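You operate a simulated robot arm through the tools that you are given. There is no shell and no other tool.

Carry out the task below with a simulated robot arm. There is one attempt and no reset: what you move stays moved.

TASK
Give the blue pouch 2 pump strokes, then dunk it under the grid.
Fine: Vent before the seal lever goes back; leave it in the trough with the grid shut. Where these are worked on the way, their far stop is far enough and under half their travel is too little: seal lever.

Only the result counts: the job must be done as asked and must still hold three seconds after the hand-in. Knocking over, shifting, dropping, spilling or breaking anything else fails it. Lids that push on must go on centred and level and be pressed home; caps that screw on are set level and turned clockwise until they are tight.

THE ROBOT
A 6-joint arm with a fingered hand, fixed in place. Base frame: the origin is on the floor under the middle of its stand, x ahead of it, y to its left, z up; the work surface is at about z = 0.8. Readings come in m, degrees, newtons and seconds.
With the tool pointing down near the work surface it reaches from about 0.18 to 0.9 m from the base axis. Its first joint turns from -166.0 to 166.0 degrees. Payload 5 kg.
The tool frame sits at the grasp point between the pads (the TCP): z along the fingers, y along the line on which they close. The tips reach 0.037 m beyond it. The gripper opens to 0.124 m; its body begins 0.043 m behind the TCP. The gripper is a hand of 3 fingers: y runs from the thumb to the fingers, the wrist lies at [-0.021, -0.125, -0.215] in the tool frame, and closing takes about 1.5 s.
Orientation is that of the tool frame in the base frame, as a unit quaternion [x, y, z, w]. With the fingers straight down and the wrist toward the robot, the tool's x, y and z point along [0, 1, 0], [1, 0, 0] and [0, 0, -1] of the base frame.

THE INTERFACE
- The arm moves only by the tool move_arm. Its argument "increments" is a list of rows, each a list of 6 numbers: the shift along the base's x, y, z in units of 30 mm (1.0 is 30 mm), then the turn, a rotation vector about the base's x, y, z in units of 8 degrees (1.0 is 8 degrees). In form: [[tx, ty, tz, ax, ay, az], ...]. A call has 1 to 20 rows; each row shifts and turns the commanded pose from where the row before left it. "jaw" is the opening, from 0 (shut) to 1 (fully open), set as the call begins (left out, the last holds). A call with a number of a shift or a turn outside -1 to 1 is refused whole. Each row takes 0.2 s and may step no farther than 0.05 m and 8.6 degrees from the row before; otherwise, or with a gripper value out of range, the whole call is refused. A pose out of reach is approached as far as the arm can. The call stops where the force on the tool passes 90 N (or 10 N more than at its start, if that is more) or the arm is blocked; 0.2 s more then pass. The fingers move at their own pace (about 0.072 m/s each) and stop on an object; they squeeze with about 28 N. The grip force told is the motor's: it shows also when the fingers shut on nothing. Time passes only in rows, and 0.2 s behind the last, so rows that do not move let the fingers close. It gives the time, the measured TCP pose, the force on the tool (base axes), the opening and the grip force at its end, in the units of the frame above (readings bear some noise), with the torque about the TCP (base axes, N m) and any sound that the robot's microphone picked up.
- Cameras (640 x 400 px; columns grow to the right, rows downward): "scene" is fixed at [0.218, -0.4983, 1.4842]; the picture's right is [0.12, -0.99, 0.00], its down [-0.75, -0.09, -0.66] and it looks along [0.66, 0.08, -0.75] (base axes); focal length 263 px, centre (320, 200). "wrist" rides on the gripper at [0.072, -0.104, -0.154] in the tool frame; the picture's right is [-0.83, 0.26, -0.49], its down [-0.51, -0.72, 0.47] and it looks along [-0.23, 0.64, 0.73] (tool axes); focal length 243 px, centre (320, 200). There is no depth. A picture from a camera that has moved, and an enlarged one, comes with that camera's place and axes in the base frame and with its lens.
- camera(camera): a new picture of that camera. No time passes.
- move_fingers(index, middle, thumb_bend, thumb_turn): sets how far each is bent, from 0 (flat) to 100 (curled in); at 30 the hand is open as for a grip, at 70 the pads meet at the TCP. One left out holds its place. A second passes; each finger stops where it meets its share of the squeeze, and holds until it gets a number again. A gripper value or a shape takes the hand back. It gives what a move gives, with no picture; readings hold the bend of each and the force on the fingers (four entries, about 0 where the hand has none), thumb and palm. thumb_turn goes from beside the hand (0) to across from the fingers (100), as for a grip.
- grasp_type(shape): the hand has 3 fingers and takes this shape, open, in about a second: jaw (thumb against the fingers, like two jaws); tri (thumb and two fingers); tip (a fingertip pinch); poke (one finger out to press); point (the index stretched); flat (the hand flat); cup (the hand cupped); fist (a fist). The gripper value then closes the fingers along that shape, each until it touches; the sizes above hold for jaw. It gives what a move gives, with no picture.
- enlarge(camera, box): a new picture of the part [left, top, right, bottom] of that camera's present view, enlarged. No time passes.
- job_done(): hands the job in; it is judged then, once.

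Nothing tells you positions but the pictures and the camera data. Unless the task says otherwise, let go and move clear before handing in.

The tools are called after ">>>" as name(argument=value, ...) on one line, values as JSON. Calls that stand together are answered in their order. move_arm: Moves the arm, as the interface text tells. Its arguments: {"type":"object","properties":{"increments":{"type":"array"},"jaw":{"type":"number"}},"required":["increments"]} The other tools are called the same way: grasp_type (shape) gives the hand a shape; move_fingers (index, middle, thumb_bend, thumb_turn) moves the fingers one by one; camera (camera) takes a picture; enlarge (camera, box) takes an enlarged picture of a part of a camera's view; job_done () hands the job in.

At the start:

```text
time_s: 0.0
tool_pos: [0.7046, -0.2408, 1.1953]
tcp_rot: [0.707, 0.708, 0.001, 0.0]
force: [0.2, 0.3, 0.0]
moment: [-0.01, 0.02, -0.05]
gripper_width: 0.1236
grasp_force: 0.1
shape: jaw
bend: [30.0, 30.0, 30.0, 98.0]
finger forces: [0.1, 0.1, 0.0, 0.0, 0.0, 0.0]
```

scene: 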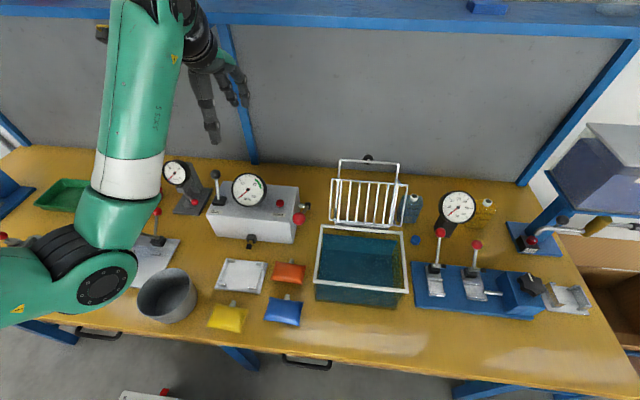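
wrist: 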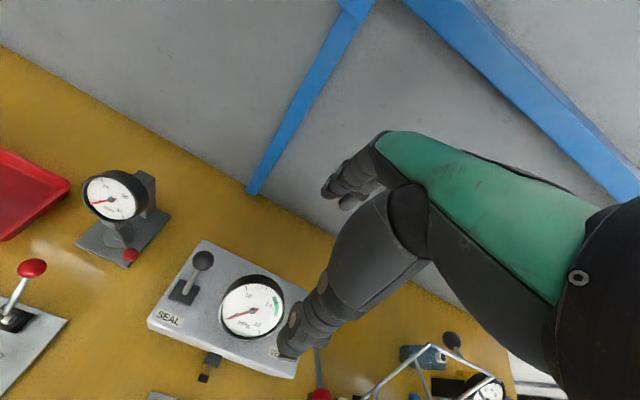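

I see a workbench with a trough with a wire grid, a grey box with a "SEAL" lever and gauge, several pouches (yellow, orange, blue) and a blue stand with levers. I'll take enlarged views first to understand the devices.

>>> enlarge(camera="scene", box=[140, 140, 320, 260])

>>> enlarge(camera="scene", box=[290, 140, 440, 320])

>>> enlarge(camera="scene", box=[390, 170, 640, 330])

>>> enlarge(camera="scene", box=[120, 230, 320, 350])

>>> enlarge(camera="wrist", box=[0, 140, 320, 400])

```text
3.33 times, centred on (230, 200) of scene
camera zoom: at [0.218, -0.4983, 1.4842], right [0.12, -0.99, 0.0], down [-0.75, -0.09, -0.66], along [0.66, 0.08, -0.75], focal length 878 px, centre (620, 200)
```

zoom: 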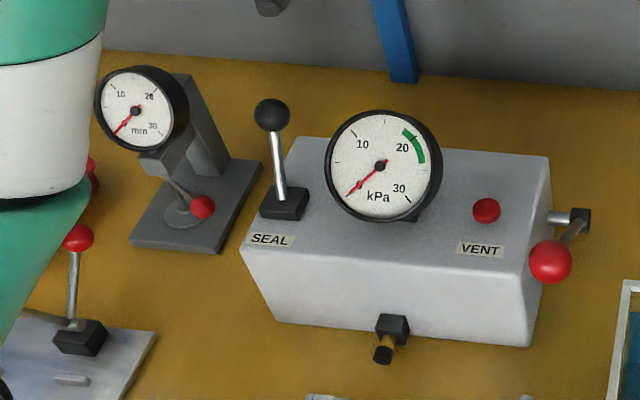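

```text
2.22 times, centred on (365, 230) of scene
camera zoom: at [0.218, -0.4983, 1.4842], right [0.12, -0.99, 0.0], down [-0.75, -0.09, -0.66], along [0.66, 0.08, -0.75], focal length 585 px, centre (220, 133)
```

zoom: 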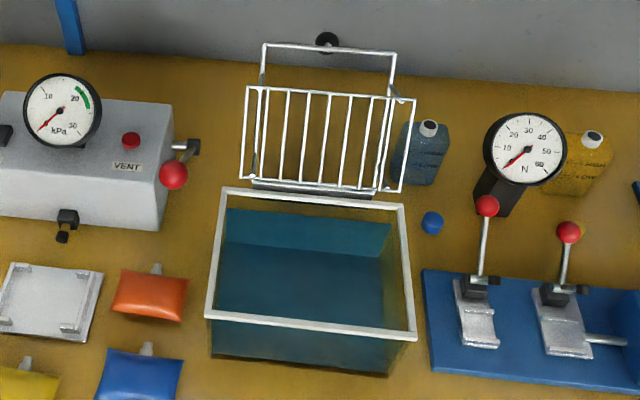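

```text
2.50 times, centred on (515, 250) of scene
camera zoom: at [0.218, -0.4983, 1.4842], right [0.12, -0.99, 0.0], down [-0.75, -0.09, -0.66], along [0.66, 0.08, -0.75], focal length 658 px, centre (-168, 75)
```

zoom: 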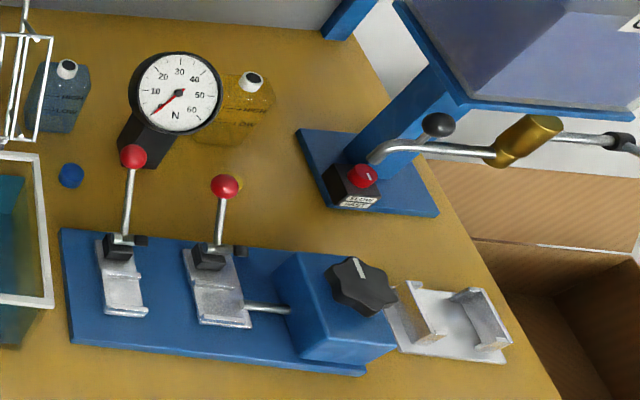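

```text
3.20 times, centred on (220, 290) of scene
camera zoom: at [0.218, -0.4983, 1.4842], right [0.12, -0.99, 0.0], down [-0.75, -0.09, -0.66], along [0.66, 0.08, -0.75], focal length 843 px, centre (640, -88)
```

zoom: 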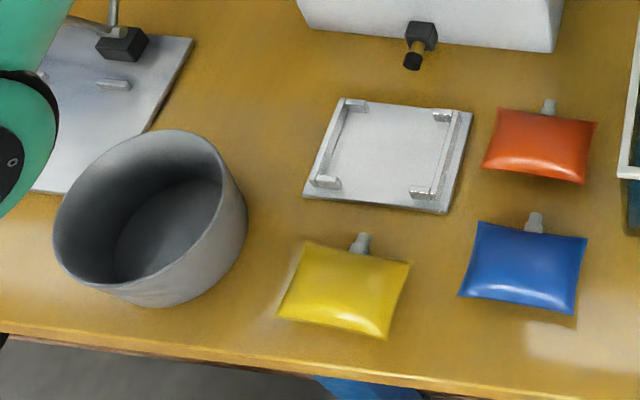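

```text
1.54 times, centred on (160, 270) of wrist
camera zoom: at [0.6001, -0.1676, 1.3494], right [0.26, -0.83, 0.49], down [-0.72, -0.51, -0.47], along [0.64, -0.23, -0.73], focal length 373 px, centre (566, 92)
```

zoom: 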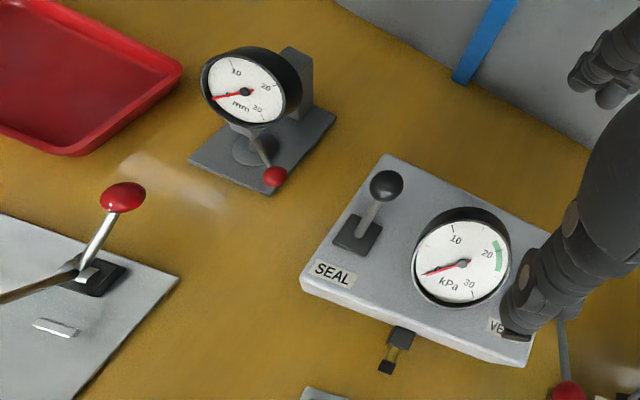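

The pump unit is the grey box: SEAL lever at left, gauge, red VENT button, pump lever with the red ball on the right side, and a nozzle at the front over a white cradle. The trough (centre about x 0.55, y -0.56) has its grid standing open at the back. I'll move the wrist camera closer to the pump unit.

>>> move_arm(increments=[[-0.8, -0.1, -0.6, 0, 0, 0], [-0.8, -0.1, -0.9, 0, 0, 0], [-0.8, -0.1, -0.9, 0, 0, 0], [-0.8, -0.1, -0.9, 0, 0, 0], [-0.8, -0.1, -0.9, 0, 0, 0], [-0.8, -0.1, -0.9, 0, 0, 0], [-0.8, -0.1, -0.9, 0, 0, 0], [-0.8, -0.1, -0.9, 0, 0, 0]])

>>> camera(camera="wrist")

>>> camera(camera="scene")

```text
time_s: 1.8
tool_pos: [0.5126, -0.2679, 0.9871]
tcp_rot: [0.708, 0.707, 0.0, 0.0]
force: [0.5, 0.0, 1.1]
moment: [-0.02, 0.0, 0.02]
gripper_width: 0.1237
grasp_force: 0.1
shape: jaw
bend: [30.0, 30.0, 30.0, 98.0]
finger forces: [0.0, 0.0, 0.0, 0.0, 0.0, 0.1]
```

```text
taken
camera wrist: at [0.4067, -0.1944, 1.1412], right [0.26, -0.83, 0.49], down [-0.72, -0.51, -0.47], along [0.64, -0.23, -0.73], focal length 243 px, centre (320, 200)
```

wrist: 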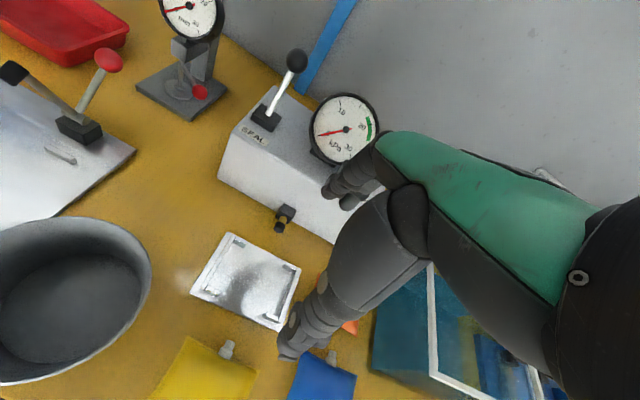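

```text
taken
```

scene: 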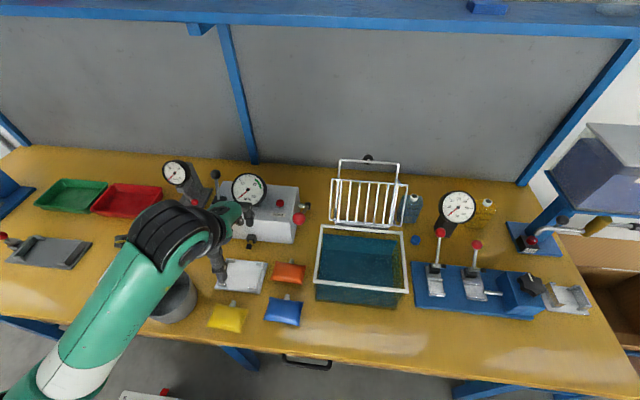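

>>> enlarge(camera="wrist", box=[180, 180, 340, 340])

>>> enlarge(camera="scene", box=[320, 140, 440, 260])

>>> enlarge(camera="wrist", box=[210, 40, 390, 250])

```text
2.50 times, centred on (260, 260) of wrist
camera zoom: at [0.4067, -0.1944, 1.1412], right [0.26, -0.83, 0.49], down [-0.72, -0.51, -0.47], along [0.64, -0.23, -0.73], focal length 606 px, centre (470, 50)
```

zoom: 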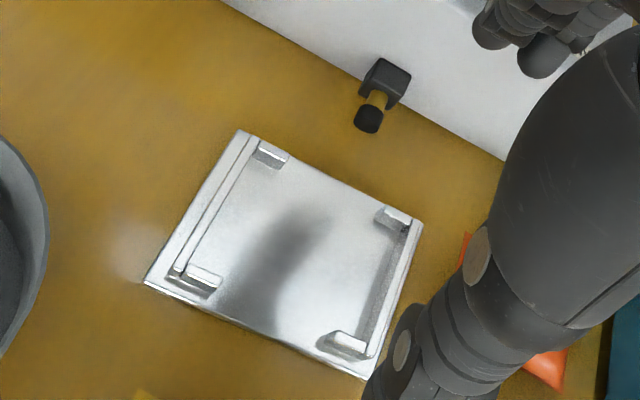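

```text
3.33 times, centred on (380, 200) of scene
camera zoom: at [0.218, -0.4983, 1.4842], right [0.12, -0.99, 0.0], down [-0.75, -0.09, -0.66], along [0.66, 0.08, -0.75], focal length 878 px, centre (120, 200)
```

zoom: 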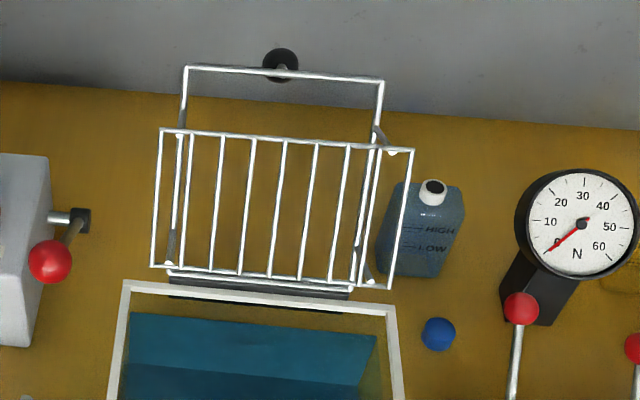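

```text
1.90 times, centred on (300, 145) of wrist
camera zoom: at [0.4067, -0.1944, 1.1412], right [0.26, -0.83, 0.49], down [-0.72, -0.51, -0.47], along [0.64, -0.23, -0.73], focal length 462 px, centre (358, 305)
```

zoom: 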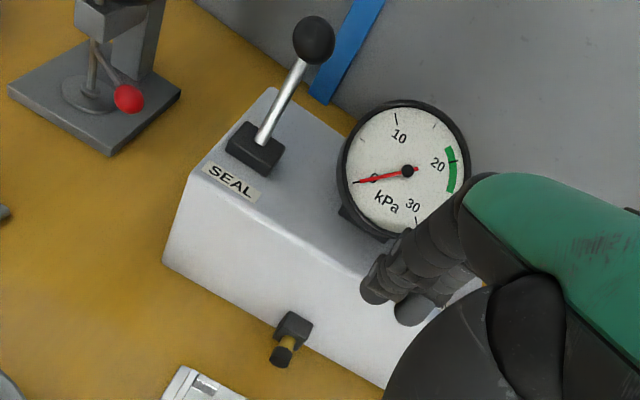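

>>> enlarge(camera="scene", box=[190, 180, 270, 300])

>>> enlarge(camera="wrist", box=[260, 120, 440, 390])

```text
3.33 times, centred on (230, 240) of scene
camera zoom: at [0.218, -0.4983, 1.4842], right [0.12, -0.99, 0.0], down [-0.75, -0.09, -0.66], along [0.66, 0.08, -0.75], focal length 878 px, centre (620, 67)
```

zoom: 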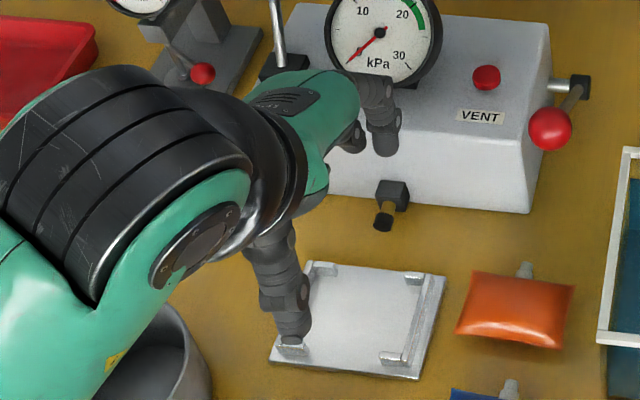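

```text
1.48 times, centred on (350, 255) of wrist
camera zoom: at [0.4067, -0.1944, 1.1412], right [0.26, -0.83, 0.49], down [-0.72, -0.51, -0.47], along [0.64, -0.23, -0.73], focal length 359 px, centre (276, 118)
```

zoom: 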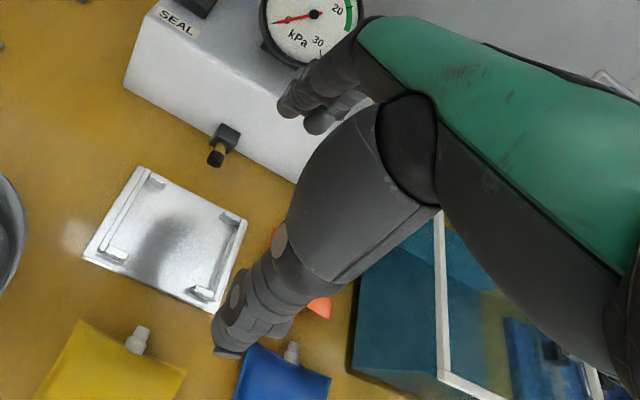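

The hand spans about 0.03 m between index and middle. I'll move to look at the blue pouch up close, staying well above the trough rim (about z 0.914).

>>> move_arm(increments=[[-0.44, -0.85, 0, 0, 0, 0], [-0.44, -0.85, 0, 0, 0, 0], [-0.44, -0.85, 0, 0, 0, 0], [-0.44, -0.85, 0, 0, 0, 0], [-0.44, -0.85, 0, 0, 0, 0], [-0.44, -0.85, 0, 0, 0, 0], [-0.44, -0.85, 0, 0, 0, 0]])

>>> camera(camera="wrist")

>>> camera(camera="scene")

```text
time_s: 3.4
tool_pos: [0.4205, -0.4428, 0.9878]
tcp_rot: [0.707, 0.707, 0.0, 0.0]
force: [1.0, -0.1, 0.1]
moment: [-0.03, -0.02, 0.0]
gripper_width: 0.1236
grasp_force: 0.0
shape: jaw
bend: [30.0, 30.0, 30.0, 98.0]
finger forces: [0.0, 0.0, 0.0, 0.0, 0.1, 0.0]
```

```text
taken
camera wrist: at [0.3159, -0.3692, 1.1423], right [0.26, -0.83, 0.49], down [-0.72, -0.51, -0.47], along [0.64, -0.23, -0.73], focal length 243 px, centre (320, 200)
```

wrist: 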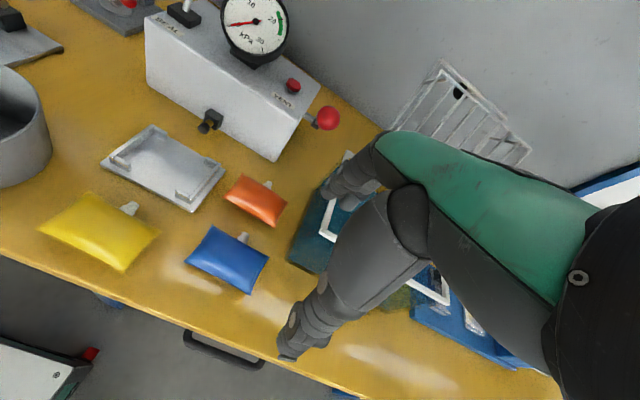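

```text
taken
```

scene: 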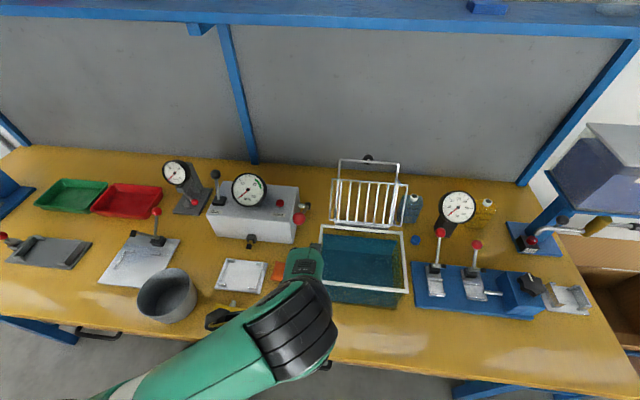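

>>> enlarge(camera="wrist", box=[90, 100, 290, 300])

>>> enlarge(camera="wrist", box=[170, 40, 360, 180])

```text
2.00 times, centred on (190, 200) of wrist
camera zoom: at [0.3159, -0.3692, 1.1423], right [0.26, -0.83, 0.49], down [-0.72, -0.51, -0.47], along [0.64, -0.23, -0.73], focal length 485 px, centre (580, 200)
```

zoom: 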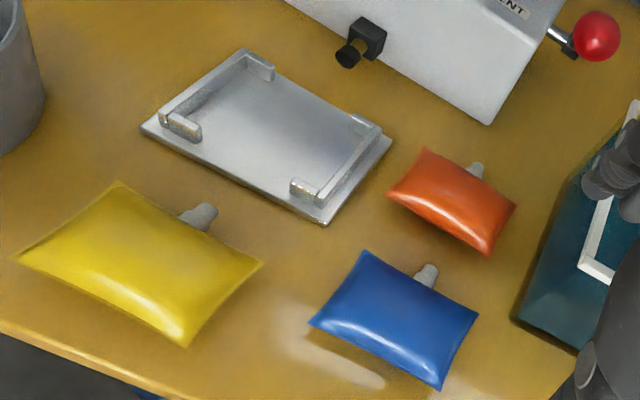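

```text
2.86 times, centred on (265, 110) of wrist
camera zoom: at [0.3159, -0.3692, 1.1423], right [0.26, -0.83, 0.49], down [-0.72, -0.51, -0.47], along [0.64, -0.23, -0.73], focal length 693 px, centre (477, 457)
```

zoom: 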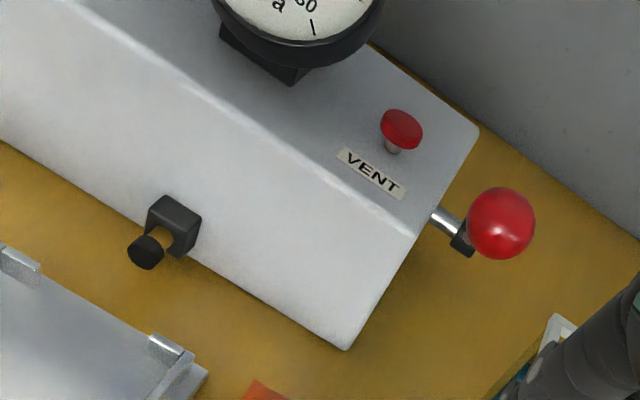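

I estimate the blue pouch at about (0.434, -0.385), the cradle at (0.517, -0.247), the seal lever ball at (0.706, -0.152, 0.993), the vent button at (0.681, -0.330, 0.930) and the pump ball at (0.613, -0.397, 0.956). I'll try the tip pinch shape to see its finger geometry before choosing the grip.

>>> grasp_type(shape="tip")

>>> camera(camera="wrist")

>>> enlarge(camera="scene", box=[200, 220, 360, 380])

```text
time_s: 4.3
tool_pos: [0.4207, -0.4425, 0.9881]
tcp_rot: [0.707, 0.707, 0.0, 0.001]
force: [0.1, -0.1, -0.7]
moment: [-0.03, -0.02, 0.02]
gripper_width: 0.1238
grasp_force: 0.1
shape: tip
bend: [30.0, 98.0, 30.0, 98.0]
finger forces: [0.0, 0.0, 0.0, 0.0, 0.0, 0.0]
```

```text
taken
camera wrist: at [0.3162, -0.3688, 1.1422], right [0.26, -0.83, 0.49], down [-0.72, -0.51, -0.47], along [0.64, -0.23, -0.73], focal length 243 px, centre (320, 200)
```

wrist: 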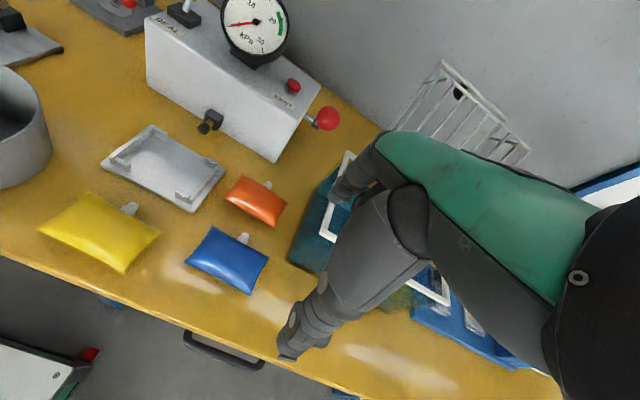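

```text
2.50 times, centred on (280, 300) of scene
camera zoom: at [0.218, -0.4983, 1.4842], right [0.12, -0.99, 0.0], down [-0.75, -0.09, -0.66], along [0.66, 0.08, -0.75], focal length 658 px, centre (420, -50)
```

zoom: 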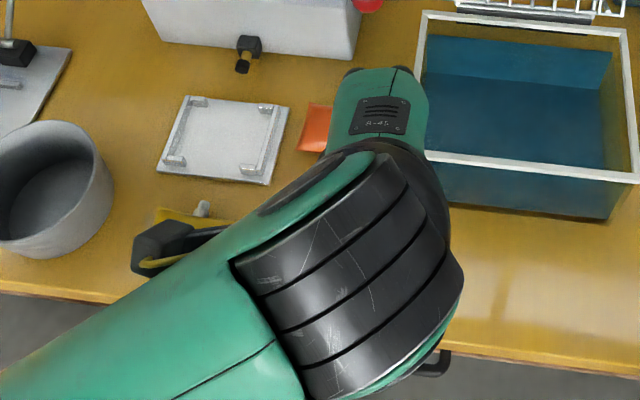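

>>> enlarge(camera="wrist", box=[260, 120, 440, 390])

>>> enlarge(camera="wrist", box=[310, 130, 430, 250])

```text
1.48 times, centred on (350, 255) of wrist
camera zoom: at [0.3162, -0.3688, 1.1422], right [0.26, -0.83, 0.49], down [-0.72, -0.51, -0.47], along [0.64, -0.23, -0.73], focal length 359 px, centre (276, 118)
```

zoom: 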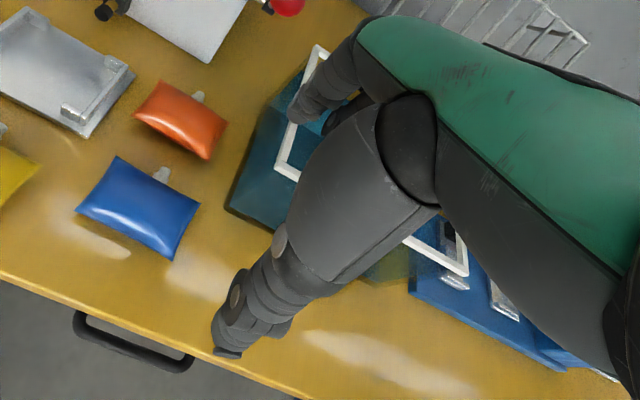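

```text
3.33 times, centred on (370, 190) of wrist
camera zoom: at [0.3162, -0.3688, 1.1422], right [0.26, -0.83, 0.49], down [-0.72, -0.51, -0.47], along [0.64, -0.23, -0.73], focal length 809 px, centre (153, 233)
```

zoom: 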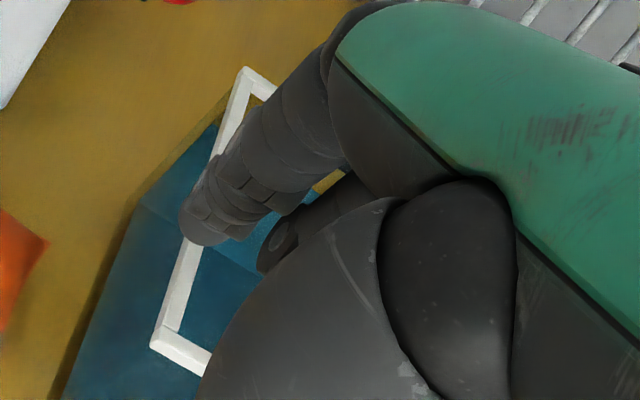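

The tip pinch uses index and thumb with the middle finger curled, so the index can go beside the spout. I'll move above the blue pouch with a reduced opening (orange pouch is close behind) and check alignment.

>>> move_arm(increments=[[0.1, 0.6, -0.3, 0, 0, -0.15], [0.1, 0.6, -0.4, 0, 0, -0.15], [0.1, 0.6, -0.5, 0, 0, 0], [0.08, 0.58, -0.5, 0, 0, 0]], jaw=0.75)

>>> camera(camera="wrist")

>>> enlarge(camera="wrist", box=[220, 130, 420, 380])

>>> enlarge(camera="scene", box=[200, 220, 360, 380])

```text
time_s: 5.3
tool_pos: [0.4337, -0.3715, 0.9374]
tcp_rot: [0.722, 0.692, 0.0, 0.0]
force: [0.6, 0.0, 0.1]
moment: [0.02, 0.01, 0.03]
gripper_width: 0.0934
grasp_force: 0.1
shape: tip
bend: [28.0, 98.0, 54.0, 99.0]
finger forces: [0.0, 0.0, 0.0, 0.1, 0.0, 0.1]
```

```text
taken
camera wrist: at [0.332, -0.2941, 1.0921], right [0.23, -0.84, 0.49], down [-0.74, -0.48, -0.47], along [0.63, -0.26, -0.73], focal length 243 px, centre (320, 200)
```

wrist: 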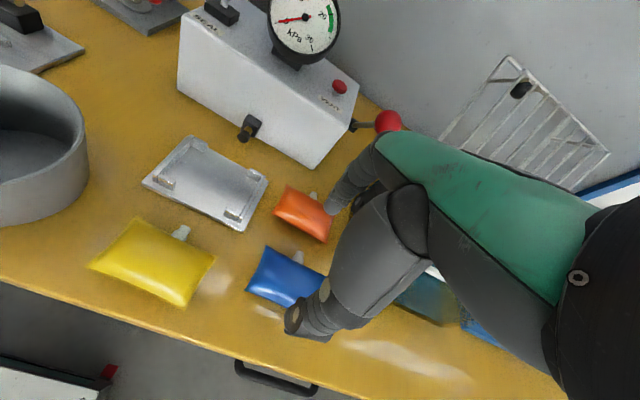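

```text
1.60 times, centred on (320, 255) of wrist
camera zoom: at [0.332, -0.2941, 1.0921], right [0.23, -0.84, 0.49], down [-0.74, -0.48, -0.47], along [0.63, -0.26, -0.73], focal length 388 px, centre (320, 112)
```

zoom: 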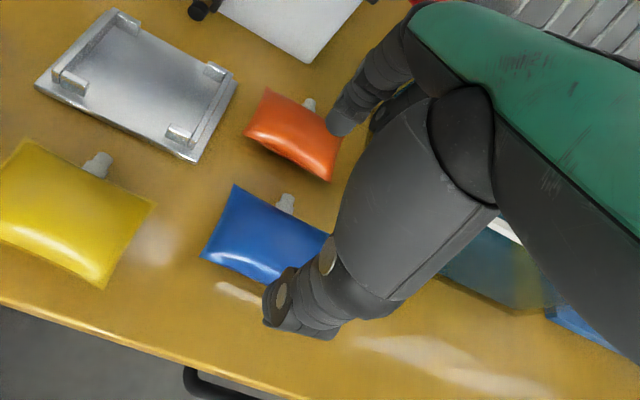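

```text
2.50 times, centred on (280, 300) of scene
camera zoom: at [0.218, -0.4983, 1.4842], right [0.12, -0.99, 0.0], down [-0.75, -0.09, -0.66], along [0.66, 0.08, -0.75], focal length 658 px, centre (420, -50)
```

zoom: 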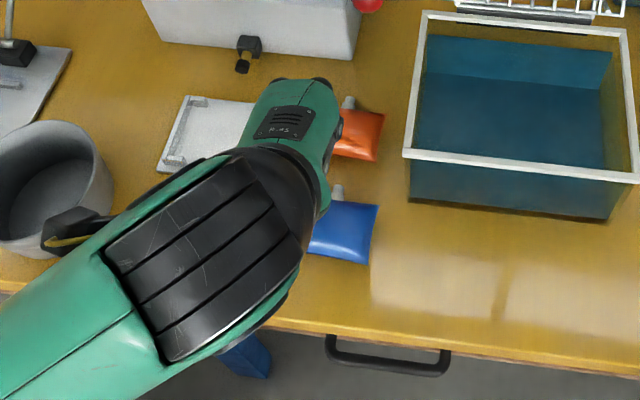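

The index finger in this shape may meet the spout or give an off-centre hold, so a centred jaw grip (thumb on the front edge, two fingers on the spout end) looks steadier. I'll switch back to jaw and check how the fingers sit at a part opening.

>>> grasp_type(shape="jaw")

>>> move_arm(increments=[[0.1, -0.45, 0.0, 0, 0, 0], [0, 0, 0, 0, 0, 0], [0, 0, 0, 0, 0, 0]], jaw=0.75)

>>> enlarge(camera="wrist", box=[220, 130, 420, 380])

>>> enlarge(camera="scene", box=[200, 220, 360, 380])

```text
time_s: 6.2
tool_pos: [0.4324, -0.3714, 0.9381]
tcp_rot: [0.722, 0.692, 0.0, 0.0]
force: [-0.4, 0.1, -0.8]
moment: [0.0, 0.0, 0.0]
gripper_width: 0.1237
grasp_force: 0.0
shape: jaw
bend: [30.0, 30.0, 30.0, 98.0]
finger forces: [0.0, 0.0, 0.0, 0.0, 0.0, 0.1]
```

```text
time_s: 7.0
tool_pos: [0.4357, -0.3857, 0.9384]
tcp_rot: [0.722, 0.692, 0.001, 0.0]
force: [0.0, 0.1, 0.0]
moment: [0.02, 0.0, 0.01]
gripper_width: 0.0931
grasp_force: 0.0
shape: jaw
bend: [27.0, 36.0, 54.0, 99.0]
finger forces: [0.0, 0.1, 0.0, 0.0, 0.1, 0.0]
```

```text
1.60 times, centred on (320, 255) of wrist
camera zoom: at [0.3342, -0.3077, 1.0926], right [0.23, -0.84, 0.49], down [-0.74, -0.48, -0.47], along [0.63, -0.26, -0.73], focal length 388 px, centre (320, 112)
```

zoom: 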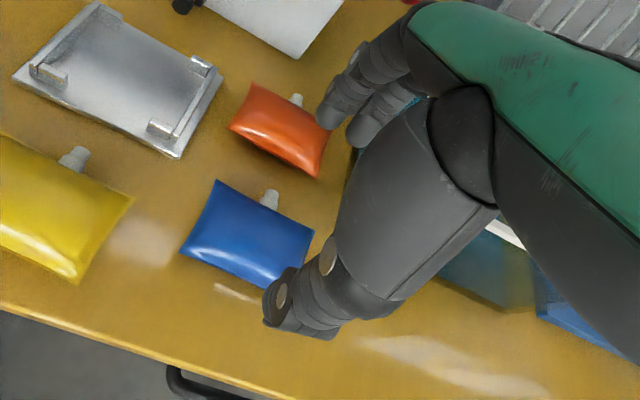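

```text
2.50 times, centred on (280, 300) of scene
camera zoom: at [0.218, -0.4983, 1.4842], right [0.12, -0.99, 0.0], down [-0.75, -0.09, -0.66], along [0.66, 0.08, -0.75], focal length 658 px, centre (420, -50)
```

zoom: 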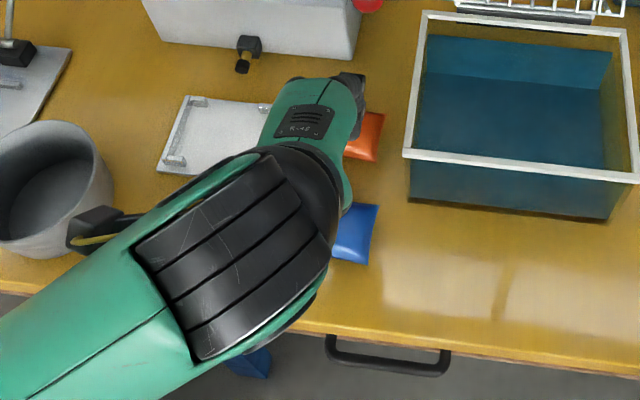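

The finger pads sit about ±0.047 from the TCP, which clears both the spout end and the orange pouch by a few millimetres. I'll lower partway and check again.

>>> move_arm(increments=[[0.0, 0.19, -0.6, 0, 0, 0], [0, 0, -0.7, 0, 0, 0], [0, 0, -0.7, 0, 0, 0], [0, 0, -0.5, 0, 0, 0]])

>>> enlarge(camera="wrist", box=[220, 130, 420, 380])

>>> enlarge(camera="scene", box=[220, 250, 340, 350])

```text
time_s: 8.0
tool_pos: [0.4335, -0.3811, 0.8624]
tcp_rot: [0.722, 0.692, -0.001, 0.0]
force: [0.2, 0.6, -0.3]
moment: [0.01, 0.01, 0.01]
gripper_width: 0.0933
grasp_force: 0.1
shape: jaw
bend: [27.0, 36.0, 54.0, 99.0]
finger forces: [0.0, 0.0, 0.0, 0.1, 0.0, 0.1]
```

```text
1.60 times, centred on (320, 255) of wrist
camera zoom: at [0.3328, -0.3022, 1.0171], right [0.23, -0.84, 0.49], down [-0.74, -0.48, -0.47], along [0.63, -0.26, -0.73], focal length 388 px, centre (320, 112)
```

zoom: 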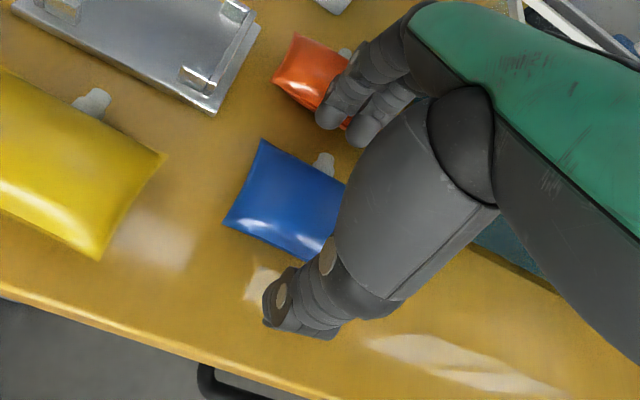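

```text
4.00 times, centred on (280, 300) of scene
camera zoom: at [0.218, -0.4983, 1.4842], right [0.12, -0.99, 0.0], down [-0.75, -0.09, -0.66], along [0.66, 0.08, -0.75], focal length 1054 px, centre (480, -200)
```

zoom: 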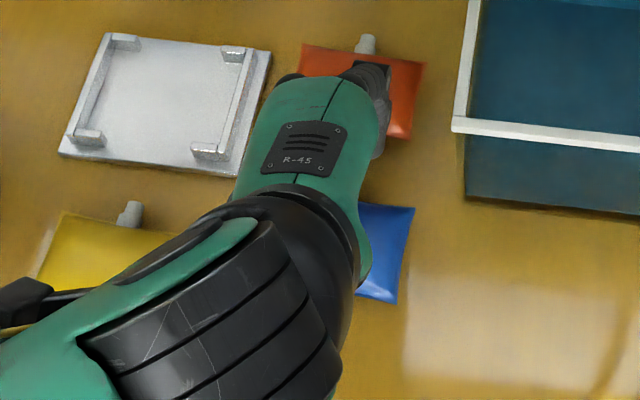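

Fingers are just beyond the spout end and short of the orange pouch. I'll lower the last 2 cm.

>>> move_arm(increments=[[0.05, 0, -0.3, 0, 0, 0], [0, 0, -0.3, 0, 0, 0], [0, 0, -0.1, 0, 0, 0]])

>>> enlarge(camera="wrist", box=[220, 130, 420, 380])

```text
time_s: 8.8
tool_pos: [0.4359, -0.38, 0.8411]
tcp_rot: [0.722, 0.692, -0.001, 0.0]
force: [-0.7, -0.4, 0.7]
moment: [-0.03, 0.03, -0.04]
gripper_width: 0.0933
grasp_force: 0.1
shape: jaw
bend: [27.0, 36.0, 54.0, 99.0]
finger forces: [0.0, 0.1, 0.0, 0.1, 0.0, 0.1]
```

```text
1.60 times, centred on (320, 255) of wrist
camera zoom: at [0.3349, -0.3023, 0.9961], right [0.23, -0.84, 0.49], down [-0.74, -0.48, -0.47], along [0.63, -0.26, -0.73], focal length 388 px, centre (320, 112)
```

zoom: 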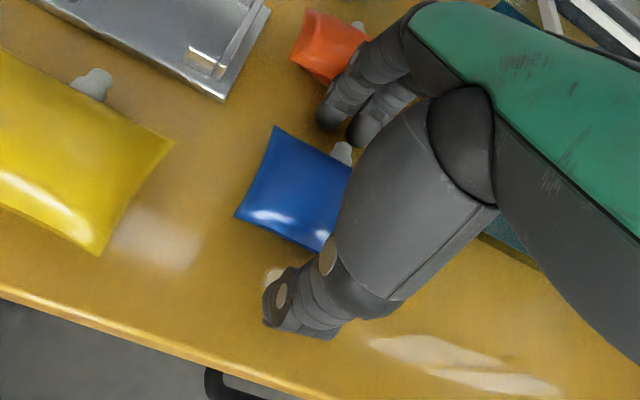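

Alignment looks right; closing gently on the pouch.

>>> move_arm(increments=[[0, 0, 0, 0, 0, 0], [0, 0, 0, 0, 0, 0], [0, 0, 0, 0, 0, 0], [0, 0, 0, 0, 0, 0], [0, 0, 0, 0, 0, 0]], jaw=0.4)

>>> enlarge(camera="wrist", box=[220, 130, 420, 380])

>>> enlarge(camera="scene", box=[220, 250, 340, 350])

```text
time_s: 10.0
tool_pos: [0.436, -0.3799, 0.842]
tcp_rot: [0.722, 0.692, 0.0, 0.0]
force: [0.6, 0.2, -0.7]
moment: [0.01, -0.01, -0.01]
gripper_width: 0.0533
grasp_force: 28.4
shape: jaw
bend: [74.0, 48.0, 71.0, 100.0]
finger forces: [20.4, 6.2, 0.0, 0.0, 25.3, 0.0]
```

```text
1.60 times, centred on (320, 255) of wrist
camera zoom: at [0.3349, -0.3024, 0.9961], right [0.23, -0.84, 0.49], down [-0.74, -0.48, -0.47], along [0.63, -0.26, -0.73], focal length 388 px, centre (320, 112)
```

zoom: 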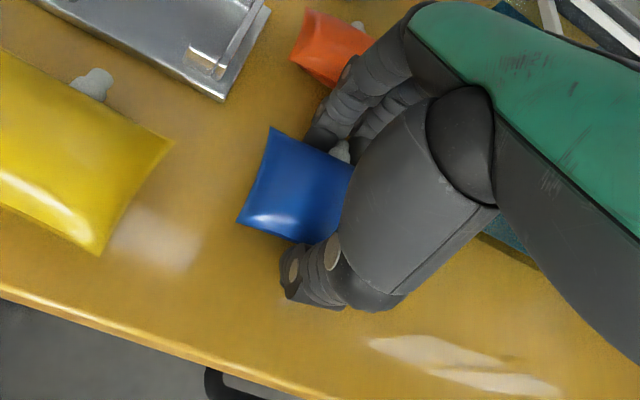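

```text
4.00 times, centred on (280, 300) of scene
camera zoom: at [0.218, -0.4983, 1.4842], right [0.12, -0.99, 0.0], down [-0.75, -0.09, -0.66], along [0.66, 0.08, -0.75], focal length 1054 px, centre (480, -200)
```

zoom: 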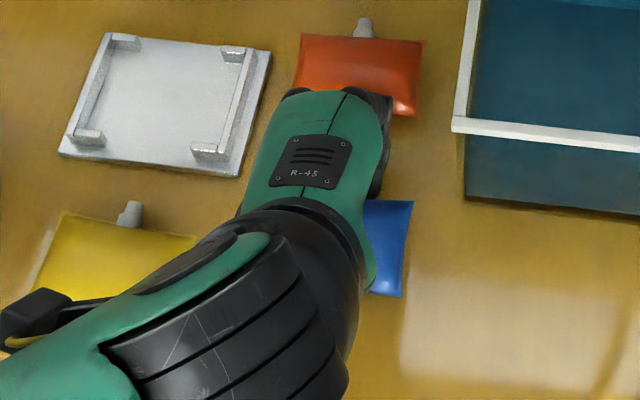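

The hand has a firm hold (28 N; index on the body edge, middle at the spout, thumb on the front edge). I'll lift a few centimetres and check.

>>> move_arm(increments=[[0, 0, 0.4, 0, 0, 0], [0, 0, 0.6, 0, 0, 0], [0, 0, 0.8, 0, 0, 0], [0, 0, 0.8, 0, 0, 0]])

>>> enlarge(camera="wrist", box=[220, 130, 420, 380])

>>> enlarge(camera="scene", box=[220, 250, 340, 350])

```text
time_s: 11.0
tool_pos: [0.4343, -0.3801, 0.9187]
tcp_rot: [0.722, 0.691, 0.0, 0.0]
force: [0.4, -0.7, -1.2]
moment: [-0.01, 0.0, -0.01]
gripper_width: 0.0533
grasp_force: 27.5
shape: jaw
bend: [74.0, 48.0, 71.0, 100.0]
finger forces: [20.6, 6.5, 0.1, 0.0, 25.3, 0.0]
```

```text
1.60 times, centred on (320, 255) of wrist
camera zoom: at [0.3333, -0.3029, 1.0726], right [0.23, -0.84, 0.49], down [-0.74, -0.48, -0.47], along [0.63, -0.26, -0.73], focal length 388 px, centre (320, 112)
```

zoom: 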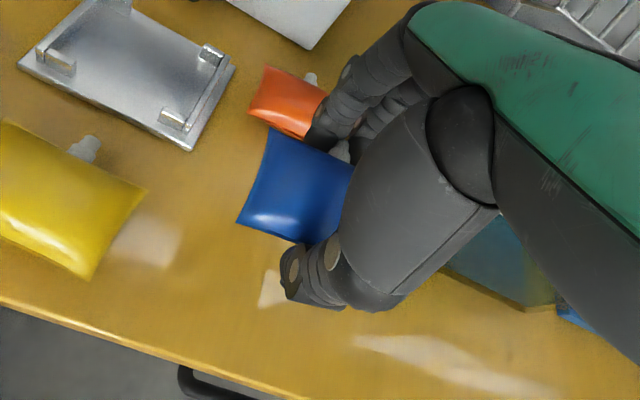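

```text
4.00 times, centred on (280, 300) of scene
camera zoom: at [0.218, -0.4983, 1.4842], right [0.12, -0.99, 0.0], down [-0.75, -0.09, -0.66], along [0.66, 0.08, -0.75], focal length 1054 px, centre (480, -200)
```

zoom: 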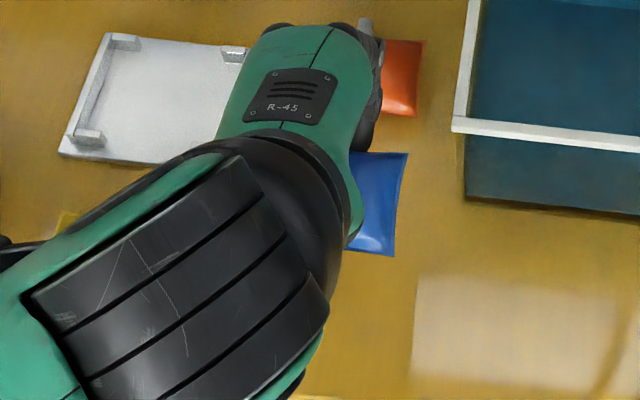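

The pouch is held level at about z 0.89. I'll move toward the cradle and look closely at its posts before lowering.

>>> move_arm(increments=[[0.6, 0.6, 0.2, 0, 0, 0], [0.6, 0.6, 0.2, 0, 0, 0], [0.6, 0.6, 0.1, 0, 0, 0.05], [0.4, 0.4, 0, 0, 0, 0]])

>>> camera(camera="wrist")

>>> enlarge(camera="wrist", box=[150, 130, 400, 360])

>>> enlarge(camera="scene", box=[200, 220, 320, 320])

```text
time_s: 12.0
tool_pos: [0.5026, -0.3139, 0.9341]
tcp_rot: [0.72, 0.694, 0.001, -0.001]
force: [0.5, 0.8, -0.8]
moment: [-0.01, 0.0, -0.02]
gripper_width: 0.053
grasp_force: 28.1
shape: jaw
bend: [74.0, 48.0, 71.0, 100.0]
finger forces: [20.6, 6.4, 0.1, 0.0, 25.3, 0.0]
```

```text
taken
camera wrist: at [0.4006, -0.2374, 1.088], right [0.23, -0.84, 0.49], down [-0.74, -0.48, -0.47], along [0.63, -0.25, -0.73], focal length 243 px, centre (320, 200)
```

wrist: 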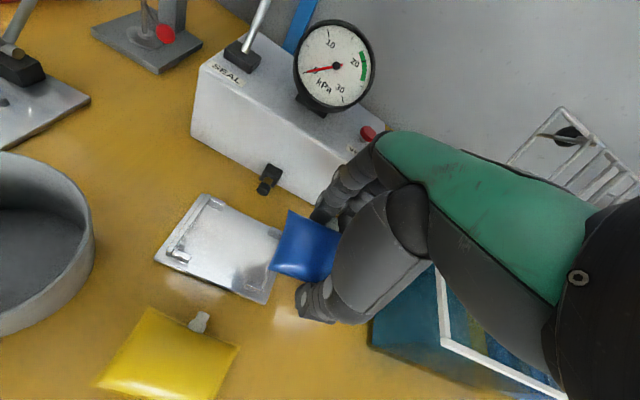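

```text
1.74 times, centred on (275, 245) of wrist
camera zoom: at [0.4006, -0.2374, 1.088], right [0.23, -0.84, 0.49], down [-0.74, -0.48, -0.47], along [0.63, -0.25, -0.73], focal length 422 px, centre (398, 122)
```

zoom: 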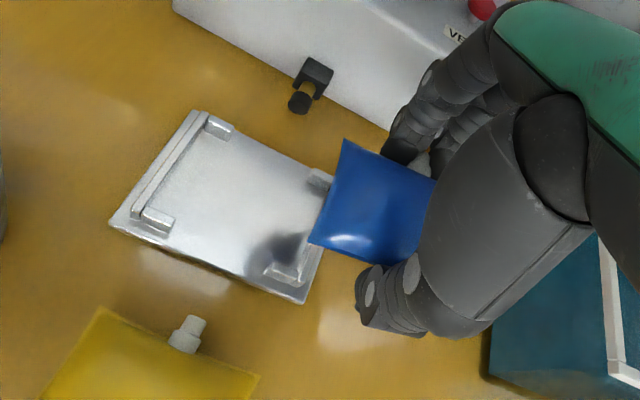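

```text
4.00 times, centred on (260, 270) of scene
camera zoom: at [0.218, -0.4983, 1.4842], right [0.12, -0.99, 0.0], down [-0.75, -0.09, -0.66], along [0.66, 0.08, -0.75], focal length 1054 px, centre (560, -80)
```

zoom: 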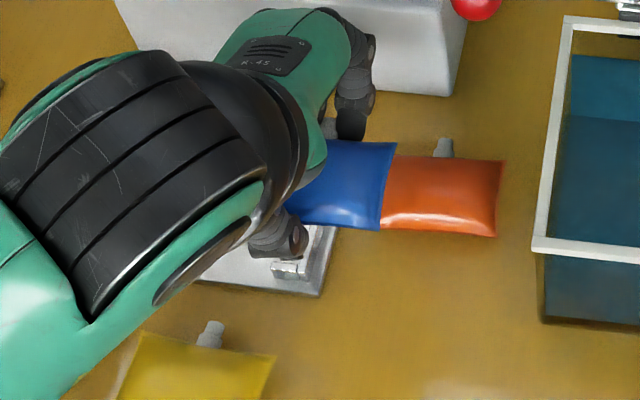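

>>> enlarge(camera="wrist", box=[150, 185, 250, 275])

>>> enlarge(camera="wrist", box=[240, 190, 360, 310])

```text
4.44 times, centred on (200, 230) of wrist
camera zoom: at [0.4006, -0.2374, 1.088], right [0.23, -0.84, 0.49], down [-0.74, -0.48, -0.47], along [0.63, -0.25, -0.73], focal length 1078 px, centre (853, 67)
```

zoom: 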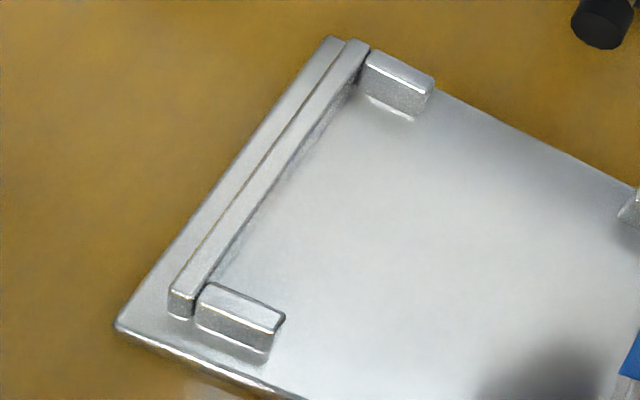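

```text
3.33 times, centred on (300, 250) of wrist
camera zoom: at [0.4006, -0.2374, 1.088], right [0.23, -0.84, 0.49], down [-0.74, -0.48, -0.47], along [0.63, -0.25, -0.73], focal length 809 px, centre (387, 33)
```

zoom: 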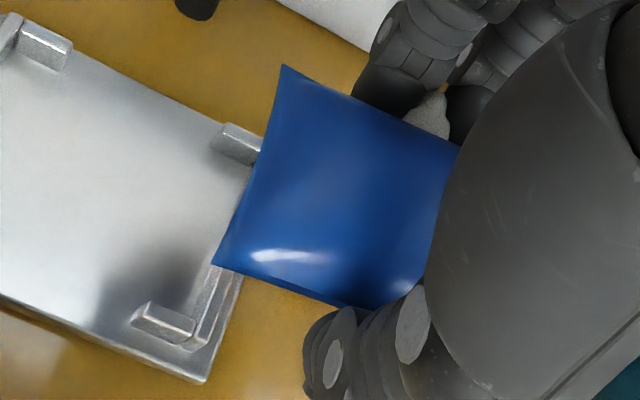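

The posts leave about 0.066 × 0.100 m of room and the pouch is about 0.058 × 0.088, so I have a few millimetres each way. I'll move over the cradle centre (0.5165, -0.2495), undo the ~2.5° pouch yaw, and check before lowering.

>>> move_arm(increments=[[0.166, 0.771, -0.1, 0, 0, -0.1], [0.166, 0.771, -0.2, 0, 0, -0.1], [0.166, 0.771, -0.3, 0, 0, -0.1], [0, 0, -0.54, 0, 0, 0], [0, 0, 0, 0, 0, 0]])

>>> enlarge(camera="wrist", box=[220, 150, 400, 330])

>>> enlarge(camera="scene", box=[200, 220, 320, 320])

```text
time_s: 13.2
tool_pos: [0.5185, -0.2458, 0.9002]
tcp_rot: [0.734, 0.679, 0.0, 0.0]
force: [1.0, -0.1, 0.4]
moment: [-0.01, 0.01, 0.02]
gripper_width: 0.053
grasp_force: 27.5
shape: jaw
bend: [74.0, 48.0, 71.0, 100.0]
finger forces: [20.8, 6.7, 0.1, 0.1, 25.3, 0.1]
```

```text
2.22 times, centred on (310, 240) of wrist
camera zoom: at [0.4197, -0.1646, 1.0549], right [0.2, -0.85, 0.49], down [-0.76, -0.45, -0.47], along [0.62, -0.28, -0.73], focal length 539 px, centre (342, 111)
```

zoom: 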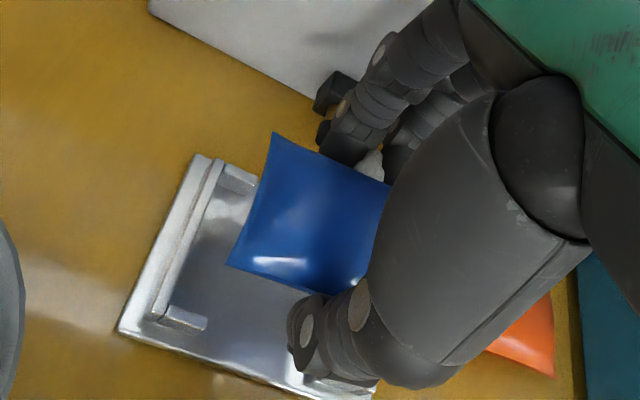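

```text
4.00 times, centred on (260, 270) of scene
camera zoom: at [0.218, -0.4983, 1.4842], right [0.12, -0.99, 0.0], down [-0.75, -0.09, -0.66], along [0.66, 0.08, -0.75], focal length 1054 px, centre (560, -80)
```

zoom: 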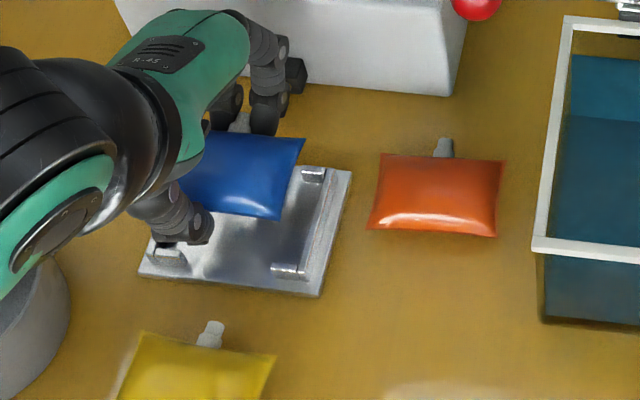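

The pouch is centred over the cradle with near-zero yaw. Lowering it in.

>>> move_arm(increments=[[0, 0, -0.5, 0, 0, 0], [0, 0, -0.5, 0, 0, 0], [0, 0, -0.4, 0, 0, 0], [0, 0, -0.15, 0, 0, 0]])

>>> enlarge(camera="wrist", box=[220, 150, 400, 330])

>>> enlarge(camera="scene", box=[200, 220, 320, 320])

```text
time_s: 14.2
tool_pos: [0.518, -0.2438, 0.8535]
tcp_rot: [0.734, 0.679, 0.0, 0.0]
force: [0.3, -0.5, -0.8]
moment: [-0.01, -0.02, -0.01]
gripper_width: 0.0531
grasp_force: 27.5
shape: jaw
bend: [74.0, 48.0, 71.0, 100.0]
finger forces: [21.0, 6.7, 0.1, 0.0, 25.2, 0.0]
```

```text
2.22 times, centred on (310, 240) of wrist
camera zoom: at [0.419, -0.1636, 1.0083], right [0.2, -0.85, 0.49], down [-0.76, -0.45, -0.47], along [0.62, -0.28, -0.73], focal length 539 px, centre (342, 111)
```

zoom: 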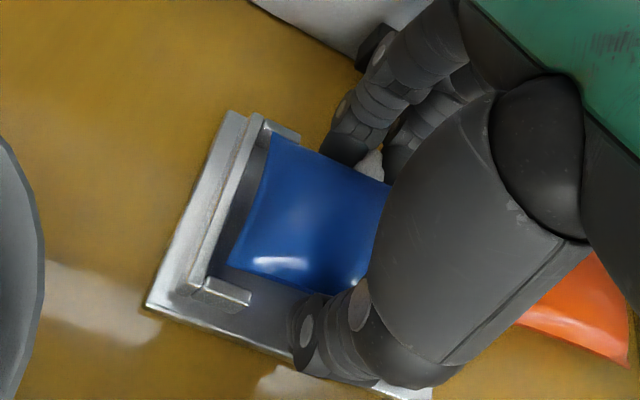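

```text
4.00 times, centred on (260, 270) of scene
camera zoom: at [0.218, -0.4983, 1.4842], right [0.12, -0.99, 0.0], down [-0.75, -0.09, -0.66], along [0.66, 0.08, -0.75], focal length 1054 px, centre (560, -80)
```

zoom: 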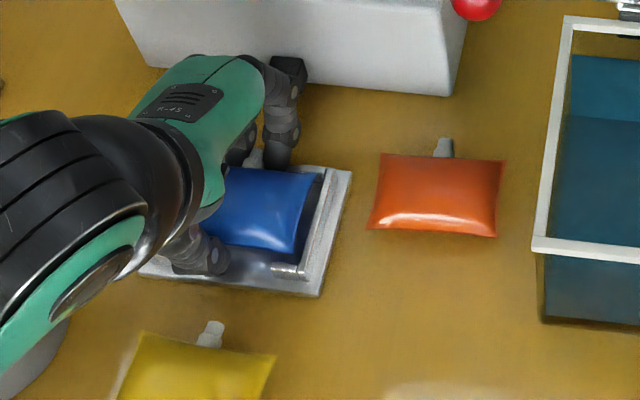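

>>> move_arm(increments=[[0, 0, -0.1, 0, 0, 0], [0, 0, -0.06, 0, 0, 0], [0, 0, 0, 0, 0, 0]])

```text
time_s: 15.0
tool_pos: [0.5178, -0.2449, 0.8486]
tcp_rot: [0.734, 0.679, 0.0, 0.0]
force: [0.0, 0.4, 2.7]
moment: [0.06, -0.05, -0.01]
gripper_width: 0.0534
grasp_force: 27.9
shape: jaw
bend: [74.0, 48.0, 71.0, 100.0]
finger forces: [20.9, 7.0, 0.0, 0.1, 25.6, 0.0]
```

The pouch is touching the plate. I'll open the fingers just enough to clear it without reaching the nozzle.

>>> move_arm(increments=[[0, 0, 0, 0, 0, 0], [0, 0, 0, 0, 0, 0], [0, 0, 0, 0, 0, 0], [0, 0, 0, 0, 0, 0]], jaw=0.74)

>>> enlarge(camera="wrist", box=[220, 150, 400, 330])

>>> enlarge(camera="scene", box=[200, 220, 320, 320])

```text
time_s: 16.0
tool_pos: [0.5176, -0.2441, 0.8504]
tcp_rot: [0.734, 0.679, 0.0, -0.001]
force: [0.2, 0.2, -0.4]
moment: [0.02, 0.04, 0.01]
gripper_width: 0.0911
grasp_force: 0.1
shape: jaw
bend: [27.0, 36.0, 56.0, 99.0]
finger forces: [0.0, 0.1, 0.1, 0.1, 0.0, 0.1]
```

```text
2.22 times, centred on (310, 240) of wrist
camera zoom: at [0.4188, -0.1634, 1.0033], right [0.2, -0.85, 0.49], down [-0.76, -0.45, -0.47], along [0.62, -0.28, -0.73], focal length 539 px, centre (342, 111)
```

zoom: 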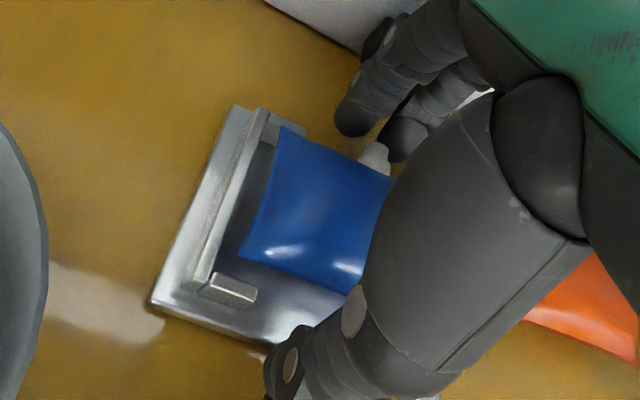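

```text
4.00 times, centred on (260, 270) of scene
camera zoom: at [0.218, -0.4983, 1.4842], right [0.12, -0.99, 0.0], down [-0.75, -0.09, -0.66], along [0.66, 0.08, -0.75], focal length 1054 px, centre (560, -80)
```

zoom: 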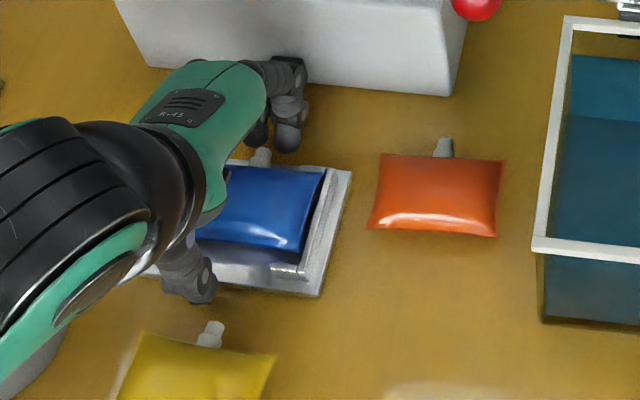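

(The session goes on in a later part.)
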